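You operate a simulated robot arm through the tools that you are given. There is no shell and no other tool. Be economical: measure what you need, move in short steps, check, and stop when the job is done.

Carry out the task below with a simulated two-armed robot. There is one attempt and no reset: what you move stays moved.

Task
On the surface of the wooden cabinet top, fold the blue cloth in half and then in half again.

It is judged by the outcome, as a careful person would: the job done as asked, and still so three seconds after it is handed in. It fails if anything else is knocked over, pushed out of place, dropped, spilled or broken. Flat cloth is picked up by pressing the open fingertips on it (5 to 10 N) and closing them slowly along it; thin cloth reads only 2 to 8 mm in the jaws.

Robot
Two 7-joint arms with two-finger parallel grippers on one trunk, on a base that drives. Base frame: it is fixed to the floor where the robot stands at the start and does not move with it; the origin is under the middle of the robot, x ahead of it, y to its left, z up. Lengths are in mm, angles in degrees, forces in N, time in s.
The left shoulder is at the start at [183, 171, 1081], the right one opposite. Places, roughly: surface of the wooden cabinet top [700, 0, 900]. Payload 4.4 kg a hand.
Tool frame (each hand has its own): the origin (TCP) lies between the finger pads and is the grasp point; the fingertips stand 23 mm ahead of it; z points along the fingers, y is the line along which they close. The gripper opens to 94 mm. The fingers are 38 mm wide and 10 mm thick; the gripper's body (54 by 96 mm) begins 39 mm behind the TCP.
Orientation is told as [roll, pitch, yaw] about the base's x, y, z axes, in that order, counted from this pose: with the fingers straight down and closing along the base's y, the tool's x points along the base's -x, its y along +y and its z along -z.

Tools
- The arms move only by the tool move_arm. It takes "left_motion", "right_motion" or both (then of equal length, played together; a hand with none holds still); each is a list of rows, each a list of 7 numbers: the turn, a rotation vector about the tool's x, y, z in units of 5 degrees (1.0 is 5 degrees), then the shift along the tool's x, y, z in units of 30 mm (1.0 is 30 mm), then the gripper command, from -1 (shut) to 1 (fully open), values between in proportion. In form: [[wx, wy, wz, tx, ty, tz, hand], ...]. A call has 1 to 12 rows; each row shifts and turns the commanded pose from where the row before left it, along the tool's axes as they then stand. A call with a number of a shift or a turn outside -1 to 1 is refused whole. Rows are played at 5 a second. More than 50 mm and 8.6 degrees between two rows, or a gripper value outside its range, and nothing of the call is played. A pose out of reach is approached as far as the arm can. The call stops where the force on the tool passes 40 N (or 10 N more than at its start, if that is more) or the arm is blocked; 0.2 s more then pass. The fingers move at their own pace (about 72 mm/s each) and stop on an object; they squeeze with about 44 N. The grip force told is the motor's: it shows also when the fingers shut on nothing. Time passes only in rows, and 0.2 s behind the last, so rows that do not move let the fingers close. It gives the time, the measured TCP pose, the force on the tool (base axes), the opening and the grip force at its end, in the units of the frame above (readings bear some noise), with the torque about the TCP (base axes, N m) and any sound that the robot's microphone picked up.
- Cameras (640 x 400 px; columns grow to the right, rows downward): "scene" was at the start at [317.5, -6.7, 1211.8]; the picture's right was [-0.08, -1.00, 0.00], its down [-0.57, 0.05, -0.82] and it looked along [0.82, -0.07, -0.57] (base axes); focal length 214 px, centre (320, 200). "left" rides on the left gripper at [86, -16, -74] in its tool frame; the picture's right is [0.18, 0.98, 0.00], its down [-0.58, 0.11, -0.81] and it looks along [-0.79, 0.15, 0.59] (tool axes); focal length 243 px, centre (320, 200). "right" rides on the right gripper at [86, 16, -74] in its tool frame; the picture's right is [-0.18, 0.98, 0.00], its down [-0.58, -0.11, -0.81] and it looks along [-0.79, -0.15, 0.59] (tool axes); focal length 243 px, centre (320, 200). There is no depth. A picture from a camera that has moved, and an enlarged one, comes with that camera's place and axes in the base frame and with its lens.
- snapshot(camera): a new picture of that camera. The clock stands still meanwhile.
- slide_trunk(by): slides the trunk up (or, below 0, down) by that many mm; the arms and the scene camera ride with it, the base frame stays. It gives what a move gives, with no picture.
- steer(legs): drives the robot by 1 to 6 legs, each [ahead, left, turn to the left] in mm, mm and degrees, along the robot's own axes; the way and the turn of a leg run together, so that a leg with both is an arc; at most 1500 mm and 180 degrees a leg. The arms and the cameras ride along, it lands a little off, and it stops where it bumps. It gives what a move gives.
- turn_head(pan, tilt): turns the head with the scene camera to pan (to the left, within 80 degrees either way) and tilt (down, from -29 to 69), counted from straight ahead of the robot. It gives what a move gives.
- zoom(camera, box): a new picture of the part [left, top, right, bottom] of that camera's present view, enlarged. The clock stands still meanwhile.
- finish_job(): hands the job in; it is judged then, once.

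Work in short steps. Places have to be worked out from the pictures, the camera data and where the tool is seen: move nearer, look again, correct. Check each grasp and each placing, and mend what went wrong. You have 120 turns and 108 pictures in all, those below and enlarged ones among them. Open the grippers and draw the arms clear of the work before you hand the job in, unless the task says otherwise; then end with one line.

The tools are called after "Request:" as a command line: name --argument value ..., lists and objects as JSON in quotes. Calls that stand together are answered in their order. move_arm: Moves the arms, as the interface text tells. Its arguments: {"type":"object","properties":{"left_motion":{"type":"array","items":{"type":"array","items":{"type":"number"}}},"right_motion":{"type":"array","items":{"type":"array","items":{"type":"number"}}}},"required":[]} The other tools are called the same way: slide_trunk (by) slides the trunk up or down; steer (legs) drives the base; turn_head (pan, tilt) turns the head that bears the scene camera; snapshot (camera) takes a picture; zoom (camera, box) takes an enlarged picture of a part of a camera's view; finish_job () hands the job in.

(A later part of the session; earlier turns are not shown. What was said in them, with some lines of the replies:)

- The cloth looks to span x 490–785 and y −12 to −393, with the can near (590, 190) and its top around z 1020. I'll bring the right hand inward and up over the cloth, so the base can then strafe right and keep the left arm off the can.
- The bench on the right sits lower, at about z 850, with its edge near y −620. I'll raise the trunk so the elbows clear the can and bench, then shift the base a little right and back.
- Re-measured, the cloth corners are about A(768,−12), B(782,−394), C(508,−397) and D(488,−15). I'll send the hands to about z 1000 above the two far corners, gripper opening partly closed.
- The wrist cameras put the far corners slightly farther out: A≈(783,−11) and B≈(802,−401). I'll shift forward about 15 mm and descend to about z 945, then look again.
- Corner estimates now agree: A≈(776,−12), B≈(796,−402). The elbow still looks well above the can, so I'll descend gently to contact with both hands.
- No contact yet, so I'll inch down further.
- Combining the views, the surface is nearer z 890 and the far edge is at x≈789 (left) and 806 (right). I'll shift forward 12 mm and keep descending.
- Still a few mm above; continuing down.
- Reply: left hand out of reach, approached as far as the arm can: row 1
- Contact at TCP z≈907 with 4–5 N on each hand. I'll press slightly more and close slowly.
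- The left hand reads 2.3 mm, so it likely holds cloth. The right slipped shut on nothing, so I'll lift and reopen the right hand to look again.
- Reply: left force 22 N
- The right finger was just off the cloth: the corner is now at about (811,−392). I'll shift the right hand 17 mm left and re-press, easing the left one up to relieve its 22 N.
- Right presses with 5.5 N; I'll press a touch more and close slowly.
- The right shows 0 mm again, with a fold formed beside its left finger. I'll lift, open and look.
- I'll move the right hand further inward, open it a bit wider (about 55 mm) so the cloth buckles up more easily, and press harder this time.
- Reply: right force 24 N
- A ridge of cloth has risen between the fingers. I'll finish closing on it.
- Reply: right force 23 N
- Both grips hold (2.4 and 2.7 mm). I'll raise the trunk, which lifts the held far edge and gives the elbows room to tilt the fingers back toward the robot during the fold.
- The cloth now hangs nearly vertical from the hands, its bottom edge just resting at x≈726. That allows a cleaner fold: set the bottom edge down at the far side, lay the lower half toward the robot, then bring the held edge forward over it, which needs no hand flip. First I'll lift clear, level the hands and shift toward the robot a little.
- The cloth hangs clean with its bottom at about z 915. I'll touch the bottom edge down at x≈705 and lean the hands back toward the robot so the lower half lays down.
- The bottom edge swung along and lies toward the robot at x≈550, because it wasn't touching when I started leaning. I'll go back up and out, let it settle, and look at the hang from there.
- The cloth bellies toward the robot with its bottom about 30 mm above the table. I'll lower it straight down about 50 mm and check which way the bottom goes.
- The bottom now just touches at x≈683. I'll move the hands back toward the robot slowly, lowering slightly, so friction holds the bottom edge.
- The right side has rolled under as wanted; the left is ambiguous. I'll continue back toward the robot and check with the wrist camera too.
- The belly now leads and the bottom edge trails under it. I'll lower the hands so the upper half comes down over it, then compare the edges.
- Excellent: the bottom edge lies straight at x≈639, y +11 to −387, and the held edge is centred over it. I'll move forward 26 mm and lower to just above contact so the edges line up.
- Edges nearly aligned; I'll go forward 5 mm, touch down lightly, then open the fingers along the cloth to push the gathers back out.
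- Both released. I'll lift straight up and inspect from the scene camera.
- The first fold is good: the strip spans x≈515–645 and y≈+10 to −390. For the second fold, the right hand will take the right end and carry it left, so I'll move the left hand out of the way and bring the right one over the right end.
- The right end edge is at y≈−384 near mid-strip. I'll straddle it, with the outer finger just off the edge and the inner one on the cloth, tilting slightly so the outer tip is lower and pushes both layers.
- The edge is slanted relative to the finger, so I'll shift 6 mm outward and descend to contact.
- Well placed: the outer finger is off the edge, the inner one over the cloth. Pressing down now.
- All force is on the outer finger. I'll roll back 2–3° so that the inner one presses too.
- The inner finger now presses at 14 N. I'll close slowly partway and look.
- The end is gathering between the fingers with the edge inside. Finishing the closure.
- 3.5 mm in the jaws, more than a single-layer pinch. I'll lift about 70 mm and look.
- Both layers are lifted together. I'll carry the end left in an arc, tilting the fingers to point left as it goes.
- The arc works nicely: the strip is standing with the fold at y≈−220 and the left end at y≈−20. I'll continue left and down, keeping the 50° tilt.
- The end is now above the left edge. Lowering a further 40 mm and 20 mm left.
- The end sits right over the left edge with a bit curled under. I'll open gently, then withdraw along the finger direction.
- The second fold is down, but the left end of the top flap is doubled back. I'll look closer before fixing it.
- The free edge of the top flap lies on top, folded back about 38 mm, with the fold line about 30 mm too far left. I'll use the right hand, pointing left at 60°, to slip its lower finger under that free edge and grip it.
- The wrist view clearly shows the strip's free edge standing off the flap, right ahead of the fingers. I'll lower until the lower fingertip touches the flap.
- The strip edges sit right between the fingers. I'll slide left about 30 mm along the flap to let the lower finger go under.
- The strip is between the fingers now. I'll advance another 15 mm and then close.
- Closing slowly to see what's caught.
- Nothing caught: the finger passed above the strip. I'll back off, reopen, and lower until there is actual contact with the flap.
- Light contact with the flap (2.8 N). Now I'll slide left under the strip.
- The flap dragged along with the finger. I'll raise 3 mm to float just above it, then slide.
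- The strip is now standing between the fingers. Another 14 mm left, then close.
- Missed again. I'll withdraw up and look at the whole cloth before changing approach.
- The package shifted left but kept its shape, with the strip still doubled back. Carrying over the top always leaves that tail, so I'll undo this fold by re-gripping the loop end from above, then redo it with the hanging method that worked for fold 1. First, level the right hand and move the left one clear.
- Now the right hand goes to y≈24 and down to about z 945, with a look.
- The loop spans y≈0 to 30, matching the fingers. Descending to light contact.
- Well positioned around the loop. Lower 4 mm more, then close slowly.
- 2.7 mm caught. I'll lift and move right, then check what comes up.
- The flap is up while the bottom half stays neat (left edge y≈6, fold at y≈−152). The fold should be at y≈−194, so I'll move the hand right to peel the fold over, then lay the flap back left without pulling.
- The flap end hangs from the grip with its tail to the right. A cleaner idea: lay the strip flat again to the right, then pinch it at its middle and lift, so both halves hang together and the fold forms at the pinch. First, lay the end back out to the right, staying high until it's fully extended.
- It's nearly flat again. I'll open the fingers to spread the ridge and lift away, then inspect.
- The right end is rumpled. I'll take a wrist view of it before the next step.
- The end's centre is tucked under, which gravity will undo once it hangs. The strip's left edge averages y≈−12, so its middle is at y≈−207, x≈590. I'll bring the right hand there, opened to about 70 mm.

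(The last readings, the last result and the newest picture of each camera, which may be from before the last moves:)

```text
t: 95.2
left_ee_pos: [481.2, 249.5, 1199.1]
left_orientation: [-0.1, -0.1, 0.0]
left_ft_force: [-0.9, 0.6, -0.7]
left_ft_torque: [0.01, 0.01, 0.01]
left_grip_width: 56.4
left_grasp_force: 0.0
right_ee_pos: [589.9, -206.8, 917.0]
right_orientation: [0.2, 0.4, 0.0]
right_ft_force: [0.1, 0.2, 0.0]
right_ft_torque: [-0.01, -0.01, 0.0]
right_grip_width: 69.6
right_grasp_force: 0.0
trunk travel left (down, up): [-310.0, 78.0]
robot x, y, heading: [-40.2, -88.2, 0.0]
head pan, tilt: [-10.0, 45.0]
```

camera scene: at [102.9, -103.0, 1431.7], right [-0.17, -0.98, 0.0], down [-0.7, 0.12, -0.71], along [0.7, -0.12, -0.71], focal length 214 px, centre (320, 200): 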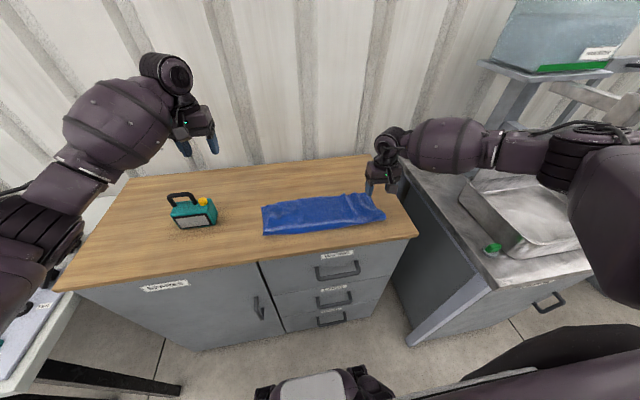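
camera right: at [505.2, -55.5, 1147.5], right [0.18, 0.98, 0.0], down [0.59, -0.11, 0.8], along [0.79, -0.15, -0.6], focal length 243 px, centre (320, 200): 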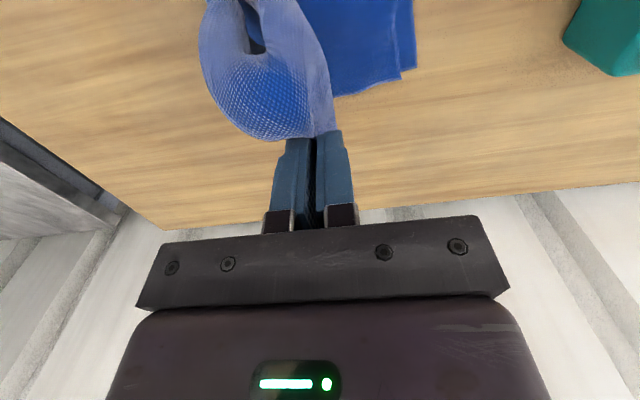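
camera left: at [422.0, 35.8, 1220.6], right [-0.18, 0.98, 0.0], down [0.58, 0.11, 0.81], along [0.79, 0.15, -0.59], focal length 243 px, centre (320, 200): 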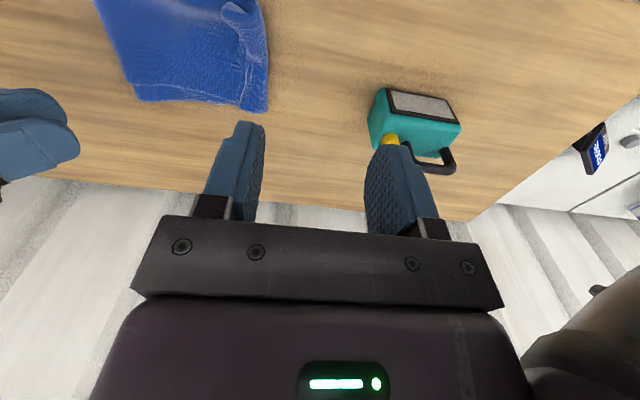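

Continuing down to firm contact.

Request:
move_arm --right_motion '[[0, 0, 0, 0, 0, 0.2, 0.49], [0, 0, 0, 0, 0, 0.08, 0.49], [0, 0, 0, 0, 0, 0, 0.49]]'

```text
t: 96.0
left_ee_pos: [481.7, 250.3, 1197.7]
left_orientation: [-0.1, -0.1, 0.0]
left_ft_force: [-0.2, -0.2, -0.1]
left_ft_torque: [0.0, 0.01, 0.0]
left_grip_width: 56.4
left_grasp_force: 0.0
right_ee_pos: [592.2, -207.8, 910.5]
right_orientation: [0.3, 0.4, 0.0]
right_ft_force: [0.2, 0.0, 0.7]
right_ft_torque: [0.04, 0.03, -0.03]
right_grip_width: 70.1
right_grasp_force: 0.2
trunk travel left (down, up): [-310.0, 78.0]
robot x, y, heading: [-41.7, -88.6, 0.1]
head pan, tilt: [-10.0, 45.0]
```

Request:
move_arm --right_motion '[[0, 0, 0, 0, 0, 0.09, 0.49], [0, 0, 0, 0, 0, 0, 0.49]]'

Request:
move_arm --right_motion '[[0, 0, 0, 0, 0, 0.06, 0.49], [0, 0, 0, 0, 0, 0, 0.49]]'

```text
t: 96.6
left_ee_pos: [481.5, 249.8, 1198.4]
left_orientation: [0.0, 0.0, 0.0]
left_ft_force: [-0.6, 0.0, 0.7]
left_ft_torque: [-0.01, -0.01, 0.02]
left_grip_width: 56.5
left_grasp_force: 0.1
right_ee_pos: [591.1, -206.6, 908.5]
right_orientation: [0.2, 0.5, 0.0]
right_ft_force: [0.3, 0.1, 1.8]
right_ft_torque: [-0.08, -0.03, 0.02]
right_grip_width: 69.9
right_grasp_force: 0.1
trunk travel left (down, up): [-310.0, 78.0]
robot x, y, heading: [-37.7, -91.2, 0.1]
head pan, tilt: [-10.0, 45.0]
```

```text
t: 97.2
left_ee_pos: [480.4, 250.2, 1198.9]
left_orientation: [0.0, -0.1, 0.0]
left_ft_force: [0.0, 0.4, -0.5]
left_ft_torque: [0.0, 0.02, -0.02]
left_grip_width: 56.6
left_grasp_force: 0.2
right_ee_pos: [589.7, -208.6, 908.6]
right_orientation: [0.2, 0.3, -0.1]
right_ft_force: [0.3, 0.3, 11.2]
right_ft_torque: [-0.53, -0.1, 0.06]
right_grip_width: 70.3
right_grasp_force: 0.9
trunk travel left (down, up): [-310.0, 78.0]
robot x, y, heading: [-42.6, -88.8, -0.1]
head pan, tilt: [-10.0, 45.0]
```

11 N but mostly on the right finger; I'll level with a 1° roll, then close slowly.

Request:
move_arm --right_motion '[[0.12, 0, 0, 0, 0, 0, 0.49], [0, 0, 0, 0, 0, 0, 0.49], [0, 0, 0, 0, 0, 0, 0.38], [0, 0, 0, 0, 0, 0, 0.27], [0, 0, 0, 0, 0, 0, 0.16], [0, 0, 0, 0, 0, 0, 0.05], [0, 0, 0, 0, 0, 0, -0.06], [0, 0, 0, 0, 0, 0, -0.17], [0, 0, 0, 0, 0, 0, -0.28], [0, 0, 0, 0, 0, 0, -0.4]]'

Request:
snapshot --camera "right"

```text
t: 99.4
left_ee_pos: [480.1, 250.2, 1199.0]
left_orientation: [0.1, -0.2, 0.0]
left_ft_force: [0.0, -0.2, 0.7]
left_ft_torque: [-0.02, -0.02, -0.01]
left_grip_width: 56.1
left_grasp_force: 0.0
right_ee_pos: [589.5, -205.8, 907.0]
right_orientation: [-0.4, 0.3, 0.0]
right_ft_force: [1.0, -1.1, 18.4]
right_ft_torque: [-0.36, -0.19, 0.03]
right_grip_width: 29.0
right_grasp_force: 0.6
trunk travel left (down, up): [-310.0, 78.0]
robot x, y, heading: [-42.0, -89.6, 0.0]
head pan, tilt: [-10.0, 45.0]
```

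```text
23 pictures are left
camera right: at [503.0, -189.3, 982.4], right [0.18, 0.98, -0.01], down [0.59, -0.1, 0.8], along [0.79, -0.15, -0.59], focal length 243 px, centre (320, 200)
```

right: 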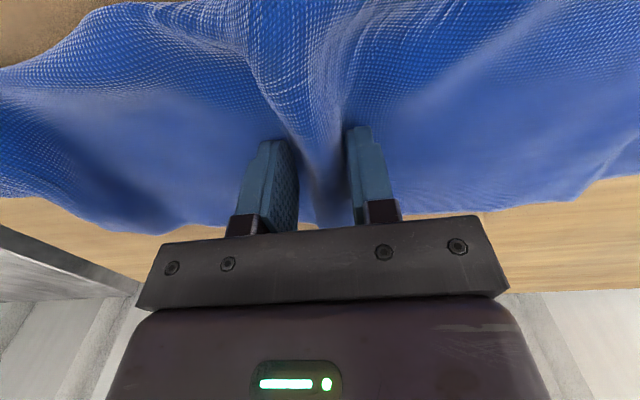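

A ridge is forming across the whole strip at the middle. Finish closing.

Request:
move_arm --right_motion '[[0, 0, 0, 0, 0, 0, -0.5], [0, 0, 0, 0, 0, 0, -0.6], [0, 0, 0, 0, 0, 0, -0.7], [0, 0, 0, 0, 0, 0, -0.8], [0, 0, 0, 0, 0, 0, -1], [0, 0, 0, 0, 0, 0, -1], [0, 0, 0, 0, 0, 0, -1]]'

```text
t: 101.0
left_ee_pos: [480.4, 248.4, 1198.7]
left_orientation: [0.0, -0.3, 0.1]
left_ft_force: [0.0, -0.7, 1.4]
left_ft_torque: [0.03, -0.01, 0.03]
left_grip_width: 56.5
left_grasp_force: 0.1
right_ee_pos: [589.0, -207.4, 905.6]
right_orientation: [-0.4, 0.3, 0.0]
right_ft_force: [0.1, 1.8, 17.1]
right_ft_torque: [-0.08, -0.14, 0.04]
right_grip_width: 3.5
right_grasp_force: 43.7
trunk travel left (down, up): [-310.0, 78.0]
robot x, y, heading: [-40.1, -88.8, -0.0]
head pan, tilt: [-10.0, 45.0]
```

3.5 mm, the reading both layers gave before. I'll lift about 215 mm so both halves hang.

Request:
move_arm --right_motion '[[0, 0, 0, 0, 0, -0.5, -1], [0, 0, 0, 0, 0, -0.9, -1], [0, 0, 0, 0, 0, -0.9, -1], [0, 0, 0, 0, 0, -0.9, -1], [0, 0, 0, 0, 0, -0.9, -1], [0, 0, 0, 0, 0, -0.9, -1], [0, 0, 0, 0, 0, -0.9, -1], [0, 0, 0, 0, 0, -0.9, -1], [0, 0, 0, 0, 0, -0.4, -1], [0, 0, 0, 0, 0, 0, -1], [0, 0, 0, 0, 0, 0, -1]]'

Request:
zoom --camera "scene" --box '[240, 80, 420, 230]'

```text
t: 103.4
left_ee_pos: [482.1, 249.1, 1198.2]
left_orientation: [0.0, -0.1, -0.1]
left_ft_force: [-0.3, 0.4, -0.1]
left_ft_torque: [-0.01, 0.01, 0.02]
left_grip_width: 56.3
left_grasp_force: 0.0
right_ee_pos: [591.2, -206.1, 1120.9]
right_orientation: [-0.4, 0.4, -0.1]
right_ft_force: [0.0, -0.1, -0.2]
right_ft_torque: [0.0, 0.01, 0.03]
right_grip_width: 3.5
right_grasp_force: 44.0
trunk travel left (down, up): [-310.0, 78.0]
robot x, y, heading: [-39.0, -90.3, 0.1]
head pan, tilt: [-10.0, 45.0]
```

```text
2.67 times, centred on (330, 155) of scene
camera zoom: at [103.2, -103.4, 1431.6], right [-0.17, -0.98, 0.0], down [-0.7, 0.12, -0.71], along [0.7, -0.12, -0.71], focal length 572 px, centre (293, 320)
```

zoom: 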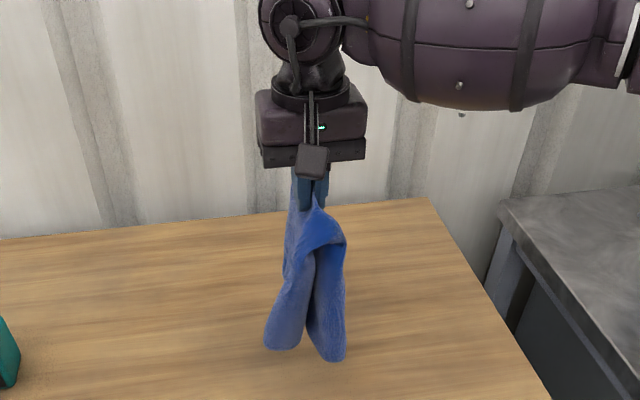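

Both halves hang together from the pinch. I'll shift right, lower until the ends touch, then drag left so both ends trail to the right.

Request:
move_arm --right_motion '[[0, 0, 0, 0, -0.7, 0, -1], [0, 0, 0, 0, -0.9, 0, -1], [0, 0, 0, 0, -0.8, 0, -1], [0, 0, 0, 0, 0, 0.5, -1], [0, 0, 0, 0, 0, 0.5, -1], [0, 0, 0, 0, 0, 0.2, -1], [0, 0, 0, 0, 0.5, 0.1, -1], [0, 0, 0, 0, 0.7, 0.1, -1], [0, 0, 0, 0, 0.7, 0.1, -1], [0, 0, 0, 0, 0.7, 0.1, -1], [0, 0, 0, 0, 0.7, 0.1, -1], [0, 0, 0, 0, 0.7, 0.2, -1]]'

Request:
zoom --camera "scene" --box '[240, 80, 420, 230]'

```text
t: 106.0
left_ee_pos: [482.4, 250.8, 1197.8]
left_orientation: [0.1, -0.2, 0.0]
left_ft_force: [0.0, 0.4, -0.3]
left_ft_torque: [0.0, 0.03, 0.04]
left_grip_width: 56.5
left_grasp_force: 0.1
right_ee_pos: [591.8, -158.9, 1064.9]
right_orientation: [-0.4, 0.4, -0.1]
right_ft_force: [0.7, 0.4, -0.9]
right_ft_torque: [0.01, 0.01, 0.01]
right_grip_width: 3.2
right_grasp_force: 44.2
trunk travel left (down, up): [-310.0, 78.0]
robot x, y, heading: [-40.5, -89.6, 0.2]
head pan, tilt: [-10.0, 45.0]
```

```text
2.67 times, centred on (330, 155) of scene
camera zoom: at [103.4, -102.7, 1431.6], right [-0.17, -0.98, 0.0], down [-0.7, 0.12, -0.71], along [0.7, -0.12, -0.71], focal length 572 px, centre (293, 320)
```

zoom: 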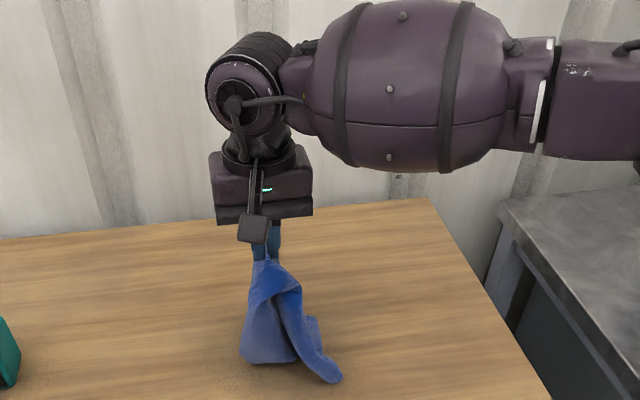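

The right half trails; the left half is starting to drag too. Continue left with slow lowering.

Request:
move_arm --right_motion '[[0, 0, 0, 0, 0.7, 0.1, -1], [0, 0, 0, 0, 0.7, 0.1, -1], [0, 0, 0, 0, 0.7, 0.2, -1], [0, 0, 0, 0, 0.7, 0.3, -1], [0, 0, 0, 0, 0.7, 0.4, -1], [0, 0, 0, 0, 0.5, 0.5, -1], [0, 0, 0, 0, 0, 0, -1]]'

Request:
zoom --camera "scene" --box '[220, 100, 400, 240]'

```text
t: 107.6
left_ee_pos: [480.8, 249.6, 1198.1]
left_orientation: [0.0, -0.2, 0.1]
left_ft_force: [0.1, 0.1, -1.0]
left_ft_torque: [-0.03, -0.01, 0.0]
left_grip_width: 56.5
left_grasp_force: 0.0
right_ee_pos: [591.8, -39.2, 1015.9]
right_orientation: [-0.5, 0.5, 0.0]
right_ft_force: [0.7, 0.7, -0.5]
right_ft_torque: [0.02, 0.03, 0.0]
right_grip_width: 3.6
right_grasp_force: 44.6
trunk travel left (down, up): [-310.0, 78.0]
robot x, y, heading: [-40.4, -92.1, -0.0]
head pan, tilt: [-10.0, 45.0]
```

```text
2.86 times, centred on (310, 170) of scene
camera zoom: at [103.0, -103.7, 1431.7], right [-0.17, -0.98, 0.0], down [-0.7, 0.12, -0.71], along [0.7, -0.12, -0.71], focal length 613 px, centre (349, 286)
```

zoom: 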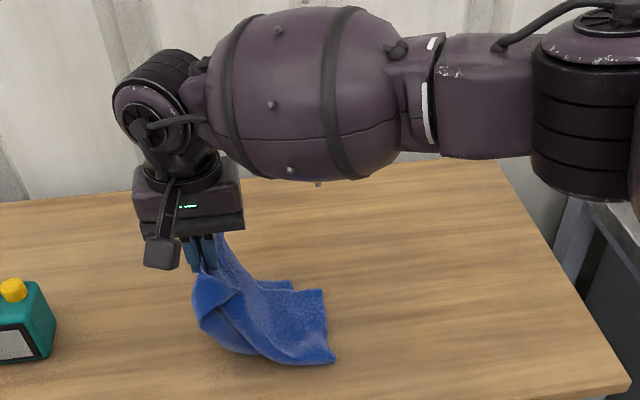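

Both halves now trail neatly to the right (ends at y≈−162). I'll lower with a bit more left motion so the fold lands at y≈+20, well clear of the can at y≥150.

Request:
move_arm --right_motion '[[0, 0, 0, 0, 0.6, 0.7, -1], [0, 0, 0, 0, 0.5, 0.8, -1], [0, 0, 0, 0, 0.4, 0.8, -1], [0, 0, 0, 0, 0.3, 0.7, -1], [0, 0, 0, 0, 0.1, 0.3, -1], [0, 0, 0, 0, 0, 0, -1]]'

Request:
zoom --camera "scene" --box '[220, 120, 380, 240]'

Request:
snapshot --camera "right"

```text
t: 109.0
left_ee_pos: [480.6, 248.7, 1198.6]
left_orientation: [0.1, -0.2, 0.1]
left_ft_force: [-0.2, -0.8, -0.5]
left_ft_torque: [0.02, 0.02, 0.03]
left_grip_width: 56.4
left_grasp_force: 0.0
right_ee_pos: [590.7, 17.3, 916.2]
right_orientation: [-0.5, 0.4, 0.0]
right_ft_force: [1.0, -0.6, 4.4]
right_ft_torque: [-0.01, 0.08, -0.03]
right_grip_width: 3.5
right_grasp_force: 43.9
trunk travel left (down, up): [-310.0, 78.0]
robot x, y, heading: [-41.3, -89.6, 0.0]
head pan, tilt: [-10.0, 45.0]
```

```text
3.33 times, centred on (300, 180) of scene
camera zoom: at [103.1, -103.6, 1431.6], right [-0.17, -0.98, 0.0], down [-0.7, 0.12, -0.71], along [0.7, -0.12, -0.71], focal length 715 px, centre (387, 267)
```

zoom: 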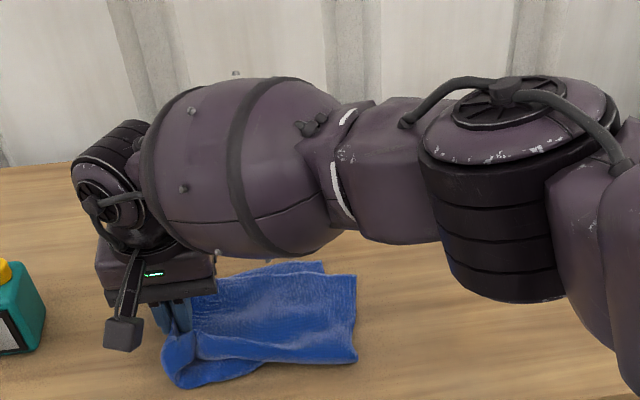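

```text
18 pictures are left
camera right: at [503.8, 35.6, 991.0], right [0.19, 0.98, -0.01], down [0.59, -0.1, 0.8], along [0.79, -0.15, -0.6], focal length 243 px, centre (320, 200)
```

right: 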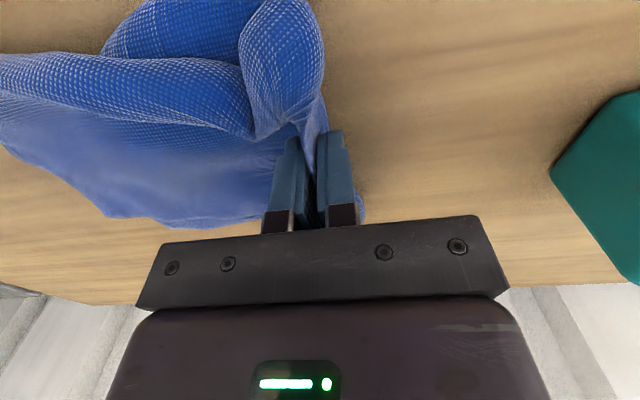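

The fold is down. I'll open slightly and lift straight up, then inspect.

Request:
move_arm --right_motion '[[0, 0, 0, 0, 0, -0.05, -1], [0, 0, 0, 0, 0, 0, -0.8], [0, 0, 0, 0, 0, 0, -0.5], [0, 0, 0, 0, 0, -0.3, -0.4], [0, 0, 0, 0, 0, -0.8, -0.4], [0, 0, 0, 0, 0, -1, -0.4], [0, 0, 0, 0, 0, -1, -0.4], [0, 0, 0, 0, -0.5, -1, -0.4], [0, 0, 0, 0, -1, -1, -0.4], [0, 0, 0, 0, -1, -1, -0.4], [0, 0, 0, 0, -1, -1, -0.4], [0, 0, 0, 0, -1, 0, -0.4]]'

Request:
zoom --camera "scene" --box '[240, 170, 360, 240]'

```text
t: 111.6
left_ee_pos: [482.4, 248.5, 1199.2]
left_orientation: [0.0, 0.0, 0.0]
left_ft_force: [-0.9, -0.7, 0.0]
left_ft_torque: [-0.01, 0.03, 0.04]
left_grip_width: 56.5
left_grasp_force: 0.1
right_ee_pos: [592.2, -118.3, 1132.2]
right_orientation: [-0.5, 0.4, 0.0]
right_ft_force: [0.3, 0.6, -0.2]
right_ft_torque: [0.0, -0.02, -0.02]
right_grip_width: 28.3
right_grasp_force: 0.0
trunk travel left (down, up): [-310.0, 78.0]
robot x, y, heading: [-37.0, -88.0, 0.1]
head pan, tilt: [-10.0, 45.0]
```

```text
5.33 times, centred on (300, 205) of scene
camera zoom: at [103.4, -104.5, 1431.6], right [-0.17, -0.98, 0.0], down [-0.7, 0.12, -0.71], along [0.7, -0.12, -0.71], focal length 1144 px, centre (427, 173)
```

zoom: 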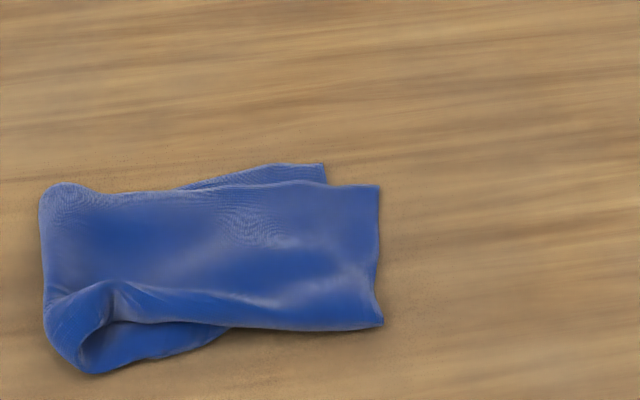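

It's folded to quarters. The top half is fanned about 10° from the lower half and overhangs it by about 30 mm at the right end. I'll press the closed fingertips on that overhanging top end near (580,−147) and drag it to align.

Request:
move_arm --right_motion '[[0, 0, 0, 0.2, -0.4, 0.9, -1], [0, 0, 0, 0.2, -0.4, 0.9, -1], [0, 0, 0, 0, -0.17, 0.9, -1], [0, 0, 0, 0, 0, 0.9, -1], [0, 0, 0, 0, 0, 0.9, -1], [0, 0, 0, 0, 0, 0.9, -1], [0, 0, 0, 0, 0, 0.9, -1], [0, 0, 0, 0, 0, 0.4, -1], [0, 0, 0, 0, 0, 0, -1]]'

Request:
snapshot --camera "right"

```text
t: 113.6
left_ee_pos: [482.5, 249.1, 1198.2]
left_orientation: [-0.1, -0.1, 0.0]
left_ft_force: [-0.9, 0.2, -0.5]
left_ft_torque: [-0.03, 0.01, 0.01]
left_grip_width: 56.2
left_grasp_force: 0.1
right_ee_pos: [577.8, -145.9, 932.0]
right_orientation: [-0.4, 0.3, 0.0]
right_ft_force: [0.3, -0.1, 0.6]
right_ft_torque: [0.0, 0.01, 0.01]
right_grip_width: 0.0
right_grasp_force: 42.6
trunk travel left (down, up): [-310.0, 78.0]
robot x, y, heading: [-37.4, -89.9, 0.2]
head pan, tilt: [-10.0, 45.0]
```

```text
16 pictures are left
camera right: at [492.0, -128.7, 1006.8], right [0.18, 0.98, -0.01], down [0.59, -0.1, 0.8], along [0.79, -0.15, -0.6], focal length 243 px, centre (320, 200)
```

right: 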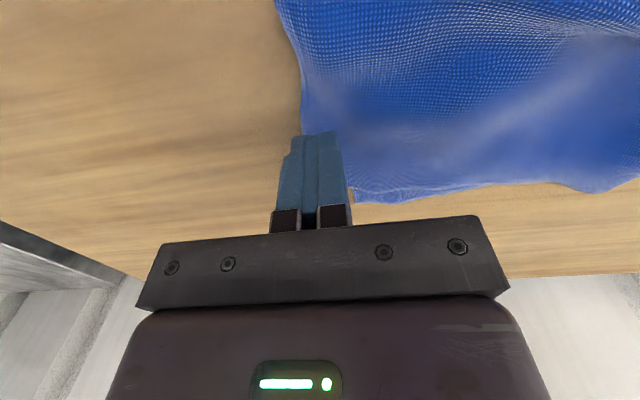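

The fingertips are right at the end edge; I'll shift 5 mm inward and press.

Request:
move_arm --right_motion '[[0, 0, 0, 0, 0.18, 0.5, -1], [0, 0, 0, 0, 0, 0.2, -1], [0, 0, 0, 0, 0, 0.08, -1], [0, 0, 0, 0, 0, 0, -1]]'

Request:
move_arm --right_motion '[[0, 0, 0, 0, 0, 0.06, -1], [0, 0, 0, 0, 0, 0, -1]]'

```text
t: 114.6
left_ee_pos: [481.1, 248.8, 1198.5]
left_orientation: [0.0, -0.1, 0.0]
left_ft_force: [-0.2, 0.0, -0.5]
left_ft_torque: [0.01, 0.02, 0.01]
left_grip_width: 56.3
left_grasp_force: 0.1
right_ee_pos: [579.1, -141.4, 909.7]
right_orientation: [-0.4, 0.3, 0.1]
right_ft_force: [1.9, -0.3, 7.0]
right_ft_torque: [0.03, -0.08, 0.02]
right_grip_width: 0.0
right_grasp_force: 42.0
trunk travel left (down, up): [-310.0, 78.0]
robot x, y, heading: [-38.4, -92.3, 0.0]
head pan, tilt: [-10.0, 45.0]
```

```text
t: 115.2
left_ee_pos: [480.1, 250.2, 1199.9]
left_orientation: [0.0, -0.3, 0.0]
left_ft_force: [-0.5, -1.1, 0.6]
left_ft_torque: [-0.01, -0.04, -0.03]
left_grip_width: 56.3
left_grasp_force: 0.0
right_ee_pos: [578.1, -141.0, 907.8]
right_orientation: [-0.3, 0.2, -0.1]
right_ft_force: [2.4, -1.9, 21.5]
right_ft_torque: [0.14, -0.17, -0.04]
right_grip_width: 0.3
right_grasp_force: 42.6
trunk travel left (down, up): [-310.0, 78.0]
robot x, y, heading: [-35.7, -88.3, -0.2]
head pan, tilt: [-10.0, 45.0]
```

A bit too hard; I'll ease up 1.5 mm and drag the end forward 24 mm and left 12 mm, then lift.

Request:
move_arm --right_motion '[[0, 0, 0, 0, 0, -0.05, -1], [0, 0, 0, -0.2, 0.1, 0, -1], [0, 0, 0, -0.2, 0.1, 0, -1], [0, 0, 0, -0.2, 0.1, 0, -1], [0, 0, 0, -0.2, 0.1, 0, -1], [0, 0, 0, 0, 0, 0, -1], [0, 0, 0, 0, 0, -0.5, -1], [0, 0, 0, 0, 0, -1, -1], [0, 0, 0, 0, -0.5, -1, -1], [0, 0, 0, 0, -1, -1, -1], [0, 0, 0, 0, -1, -1, -1], [0, 0, 0, 0, -1, -1, -1]]'

Request:
zoom --camera "scene" --box '[240, 170, 360, 240]'

```text
t: 117.8
left_ee_pos: [480.8, 249.0, 1199.2]
left_orientation: [0.1, -0.1, 0.0]
left_ft_force: [0.1, -0.6, 0.5]
left_ft_torque: [0.0, 0.0, -0.01]
left_grip_width: 56.4
left_grasp_force: 0.0
right_ee_pos: [601.5, -234.6, 1072.9]
right_orientation: [-0.4, 0.3, 0.0]
right_ft_force: [-0.4, -0.1, 0.5]
right_ft_torque: [0.0, -0.04, 0.01]
right_grip_width: 0.0
right_grasp_force: 42.1
trunk travel left (down, up): [-310.0, 78.0]
robot x, y, heading: [-40.6, -89.6, 0.0]
head pan, tilt: [-10.0, 45.0]
```

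```text
5.33 times, centred on (300, 205) of scene
camera zoom: at [102.4, -104.4, 1431.7], right [-0.17, -0.98, 0.0], down [-0.7, 0.12, -0.71], along [0.7, -0.12, -0.71], focal length 1144 px, centre (427, 173)
```

zoom: 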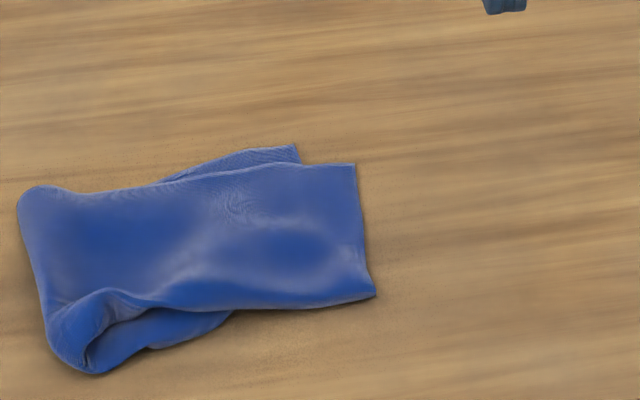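

The whole package rotated together but remains a clean quarter fold. Rather than risk disturbing it, I'll press the puffy left crease corner flat with the closed fingertips near (540, 20).

Request:
move_arm --right_motion '[[0, 0, 0, 0.2, 0.95, 0, -1], [0, 0, 0, 0.2, 0.95, 0, -1], [0, 0, 0, 0.2, 0.95, 0, -1], [0, 0, 0, 0.2, 0.95, 0, -1], [0, 0, 0, 0.2, 0.95, 0, -1], [0, 0, 0, 0.2, 0.95, 0, -1], [0, 0, 0, 0.2, 0.95, 0.5, -1], [0, 0, 0, 0.2, 0.95, 0.9, -1], [0, 0, 0, 0.2, 0.95, 0.9, -1], [0, 0, 0, 0, 0, 0.9, -1], [0, 0, 0, 0, 0, 0.9, -1], [0, 0, 0, 0, 0, 0, -1]]'

Request:
snapshot --camera "right"

```text
t: 120.4
left_ee_pos: [481.4, 249.2, 1199.1]
left_orientation: [0.0, 0.0, 0.0]
left_ft_force: [-0.5, -0.9, 0.1]
left_ft_torque: [0.02, 0.01, 0.0]
left_grip_width: 56.4
left_grasp_force: 0.1
right_ee_pos: [547.0, 22.3, 950.0]
right_orientation: [-0.4, 0.4, -0.1]
right_ft_force: [0.2, -0.5, -0.4]
right_ft_torque: [-0.01, 0.01, -0.01]
right_grip_width: 0.0
right_grasp_force: 42.6
trunk travel left (down, up): [-310.0, 78.0]
robot x, y, heading: [-40.9, -89.8, -0.0]
head pan, tilt: [-10.0, 45.0]
```

```text
14 pictures are left
camera right: at [461.2, 39.6, 1024.5], right [0.18, 0.98, -0.01], down [0.59, -0.1, 0.8], along [0.79, -0.15, -0.6], focal length 243 px, centre (320, 200)
```

right: 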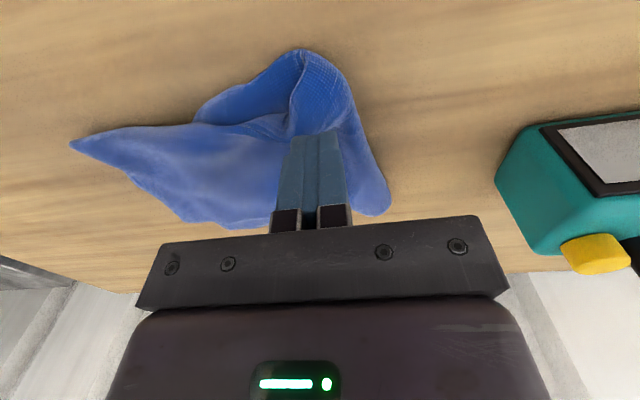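

The crease corner pokes out toward the robot at x≈512. I'll come down in front of it, push it gently forward to line up with the top's edge, then back off.

Request:
move_arm --right_motion '[[0, 0, 0, 0.7, 0, 0, -1], [0, 0, 0, 0.7, 0, 0, -1], [0, 0, 0, 0.7, 0, 0, -1], [0, 0, 0, 0, 0, 0.6, -1], [0, 0, 0, 0, 0, 0.6, -1], [0, 0, 0, -0.3, 0, 0, -1], [0, 0, 0, -0.3, 0, 0, -1], [0, 0, 0, -0.3, 0, 0, -1], [0, 0, 0, -0.2, 0, 0, -1], [0, 0, 0, 0, 0, 0, -1]]'

Request:
zoom --camera "scene" --box '[240, 170, 360, 240]'

```text
t: 122.6
left_ee_pos: [481.8, 250.2, 1199.0]
left_orientation: [0.0, -0.1, 0.0]
left_ft_force: [-0.1, -0.7, -0.6]
left_ft_torque: [0.03, 0.01, 0.03]
left_grip_width: 56.4
left_grasp_force: 0.0
right_ee_pos: [517.9, 22.3, 913.3]
right_orientation: [-0.4, 0.4, 0.0]
right_ft_force: [-0.5, 0.1, 1.3]
right_ft_torque: [0.01, -0.02, -0.02]
right_grip_width: 0.0
right_grasp_force: 42.3
trunk travel left (down, up): [-310.0, 78.0]
robot x, y, heading: [-42.9, -92.2, -0.0]
head pan, tilt: [-10.0, 45.0]
```

```text
5.33 times, centred on (300, 205) of scene
camera zoom: at [103.1, -103.4, 1431.7], right [-0.17, -0.98, 0.0], down [-0.7, 0.12, -0.71], along [0.7, -0.12, -0.71], focal length 1144 px, centre (427, 173)
```

zoom: 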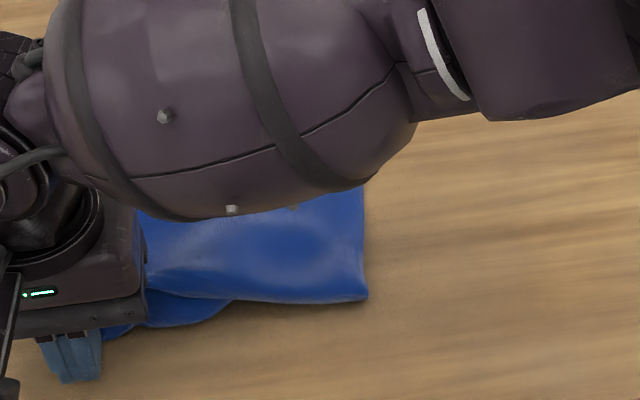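

It's moving in nicely. Push another 12 mm, back off, lift and look.

Request:
move_arm --right_motion '[[0, 0, 0, -0.2, 0, 0, -1], [0, 0, 0, -0.2, 0, 0, -1], [0, 0, 0, 0.4, 0, 0, -1], [0, 0, 0, 0.6, 0, -0.3, -1], [0, 0, 0, 0.2, 0, -1, -1], [0, 0, 0, 0, 0, -1, -1], [0, 0, 0, 0, -0.5, -1, -1], [0, 0, 0, 0, -1, -1, -1], [0, 0, 0, 0, -1, -1, -1], [0, 0, 0, 0, -1, -0.5, -1], [0, 0, 0, 0, -1, 0, -1], [0, 0, 0, 0, -1, 0, -1]]'

Request:
zoom --camera "scene" --box '[240, 170, 360, 240]'

```text
t: 125.2
left_ee_pos: [481.3, 248.2, 1199.8]
left_orientation: [-0.1, -0.3, 0.0]
left_ft_force: [-0.2, 0.0, -0.3]
left_ft_torque: [0.03, 0.01, 0.0]
left_grip_width: 56.6
left_grasp_force: 0.0
right_ee_pos: [494.0, -142.6, 1088.1]
right_orientation: [-0.4, 0.4, 0.0]
right_ft_force: [-0.7, -0.2, 0.5]
right_ft_torque: [0.02, -0.01, 0.01]
right_grip_width: 0.2
right_grasp_force: 41.8
trunk travel left (down, up): [-310.0, 78.0]
robot x, y, heading: [-38.8, -92.0, -0.0]
head pan, tilt: [-10.0, 45.0]
```

```text
5.33 times, centred on (300, 205) of scene
camera zoom: at [102.9, -104.6, 1431.7], right [-0.17, -0.98, 0.0], down [-0.7, 0.12, -0.71], along [0.7, -0.12, -0.71], focal length 1144 px, centre (427, 173)
```

zoom: 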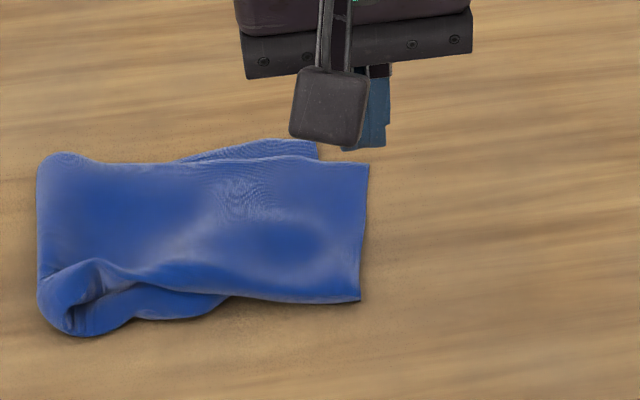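

Straighter and tidier. One last touch: press the puffed corner at about (558, 15) flat from above.

Request:
move_arm --right_motion '[[0, 0, 0, -0.36, 0.9, 0, -1], [0, 0, 0, -0.36, 0.9, 0, -1], [0, 0, 0, -0.36, 0.9, 0.3, -1], [0, 0, 0, -0.36, 0.9, 0.8, -1], [0, 0, 0, -0.36, 0.9, 0.9, -1], [0, 0, 0, -0.36, 0.8, 0.9, -1], [0, 0, 0, 0, 0, 0.9, -1], [0, 0, 0, 0, 0, 0.9, -1], [0, 0, 0, 0, 0, 0.6, -1], [0, 0, 0, 0, 0, 0.3, -1], [0, 0, 0, 0, 0, 0.1, -1], [0, 0, 0, 0, 0, 0, -1]]'

```text
t: 127.8
left_ee_pos: [481.5, 249.8, 1198.0]
left_orientation: [0.0, -0.2, 0.0]
left_ft_force: [-0.8, 0.8, -1.3]
left_ft_torque: [0.0, 0.01, 0.0]
left_grip_width: 56.3
left_grasp_force: 0.0
right_ee_pos: [558.4, 15.0, 916.7]
right_orientation: [-0.4, 0.5, 0.0]
right_ft_force: [0.1, -1.2, 0.8]
right_ft_torque: [-0.03, 0.01, -0.02]
right_grip_width: 0.3
right_grasp_force: 42.6
trunk travel left (down, up): [-310.0, 78.0]
robot x, y, heading: [-40.2, -89.9, -0.3]
head pan, tilt: [-10.0, 45.0]
```

Pressing a few mm more, then lifting straight off and clearing the area, gripper opened.

Request:
move_arm --right_motion '[[0, 0, 0, 0, 0, 0.1, -1], [0, 0, 0, 0, 0, 0.08, -1], [0, 0, 0, 0, 0, 0, -1], [0, 0, 0, 0, 0, -0.5, -1], [0, 0, 0, 0, 0, -1, -1], [0, 0, 0, 0, 0, -1, -1], [0, 0, 0, 0, 0, -1, -1], [0, 0, 0, 0, -0.7, -1, 0], [0, 0, 0, 0, -1, -1, 0.5], [0, 0, 0, 0, -1, -1, 0.5], [0, 0, 0, 0, -1, 0, 0.5], [0, 0, 0, 0, -1, 0, 0.5]]'

Request:
move_arm --right_motion '[[0, 0, 0, 0.4, -1, 0, 0.5], [0, 0, 0, 0.4, -1, 0, 0.5], [0, 0, 0, 0.4, -1, 0, 0.5], [0, 0, 0, 0.4, -1, 0, 0.5], [0, 0, 0, 0.4, -1, 0, 0.5], [0, 0, 0, 0.4, -0.8, 0, 0.5]]'

Request:
zoom --camera "scene" --box '[240, 170, 360, 240]'

Request:
snapshot --camera "scene"

```text
t: 130.4
left_ee_pos: [480.8, 248.1, 1199.7]
left_orientation: [-0.1, -0.1, 0.0]
left_ft_force: [-0.1, -0.4, -0.4]
left_ft_torque: [0.0, -0.02, 0.02]
left_grip_width: 56.5
left_grasp_force: 0.2
right_ee_pos: [560.1, -124.0, 1105.8]
right_orientation: [-0.4, 0.4, 0.0]
right_ft_force: [0.9, -1.2, 0.2]
right_ft_torque: [0.02, 0.0, 0.01]
right_grip_width: 70.3
right_grasp_force: 0.1
trunk travel left (down, up): [-310.0, 78.0]
robot x, y, heading: [-39.4, -89.5, 0.1]
head pan, tilt: [-10.0, 45.0]
```

```text
t: 131.8
left_ee_pos: [480.4, 249.2, 1199.0]
left_orientation: [0.1, 0.0, -0.1]
left_ft_force: [0.2, -0.2, -0.3]
left_ft_torque: [0.0, 0.01, -0.01]
left_grip_width: 56.5
left_grasp_force: 0.1
right_ee_pos: [487.2, -297.8, 1107.3]
right_orientation: [-0.4, 0.3, -0.2]
right_ft_force: [-0.2, -0.5, -0.7]
right_ft_torque: [0.04, 0.01, 0.0]
right_grip_width: 70.5
right_grasp_force: 0.0
trunk travel left (down, up): [-310.0, 78.0]
robot x, y, heading: [-40.9, -91.2, 0.1]
head pan, tilt: [-10.0, 45.0]
```

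```text
5.33 times, centred on (300, 205) of scene
camera zoom: at [102.6, -104.1, 1431.7], right [-0.17, -0.98, 0.0], down [-0.7, 0.12, -0.71], along [0.7, -0.12, -0.71], focal length 1144 px, centre (427, 173)
```

zoom: 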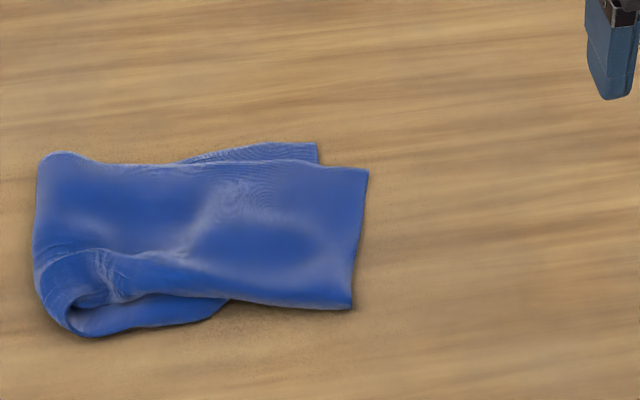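

```text
10 pictures are left
camera scene: at [102.6, -104.1, 1431.7], right [-0.17, -0.98, 0.0], down [-0.7, 0.12, -0.71], along [0.7, -0.12, -0.71], focal length 214 px, centre (320, 200)
```

scene: 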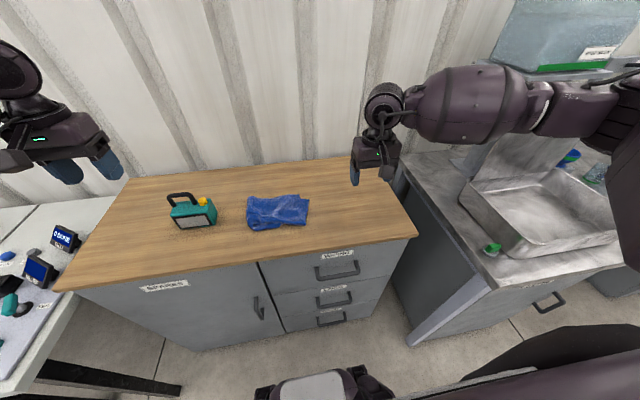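

The cloth lies as a compact quarter-size packet on the cabinet top, the can hasn't moved, and both grippers are open and clear. Handing in.

Request:
finish_job

```text
The job is handed in.
```

The blue cloth is folded in half and in half again on the cabinet top; its last fold is slightly uneven (top half about 35 mm past the lower half, a few degrees askew, one puffed corner), and nothing else was moved.
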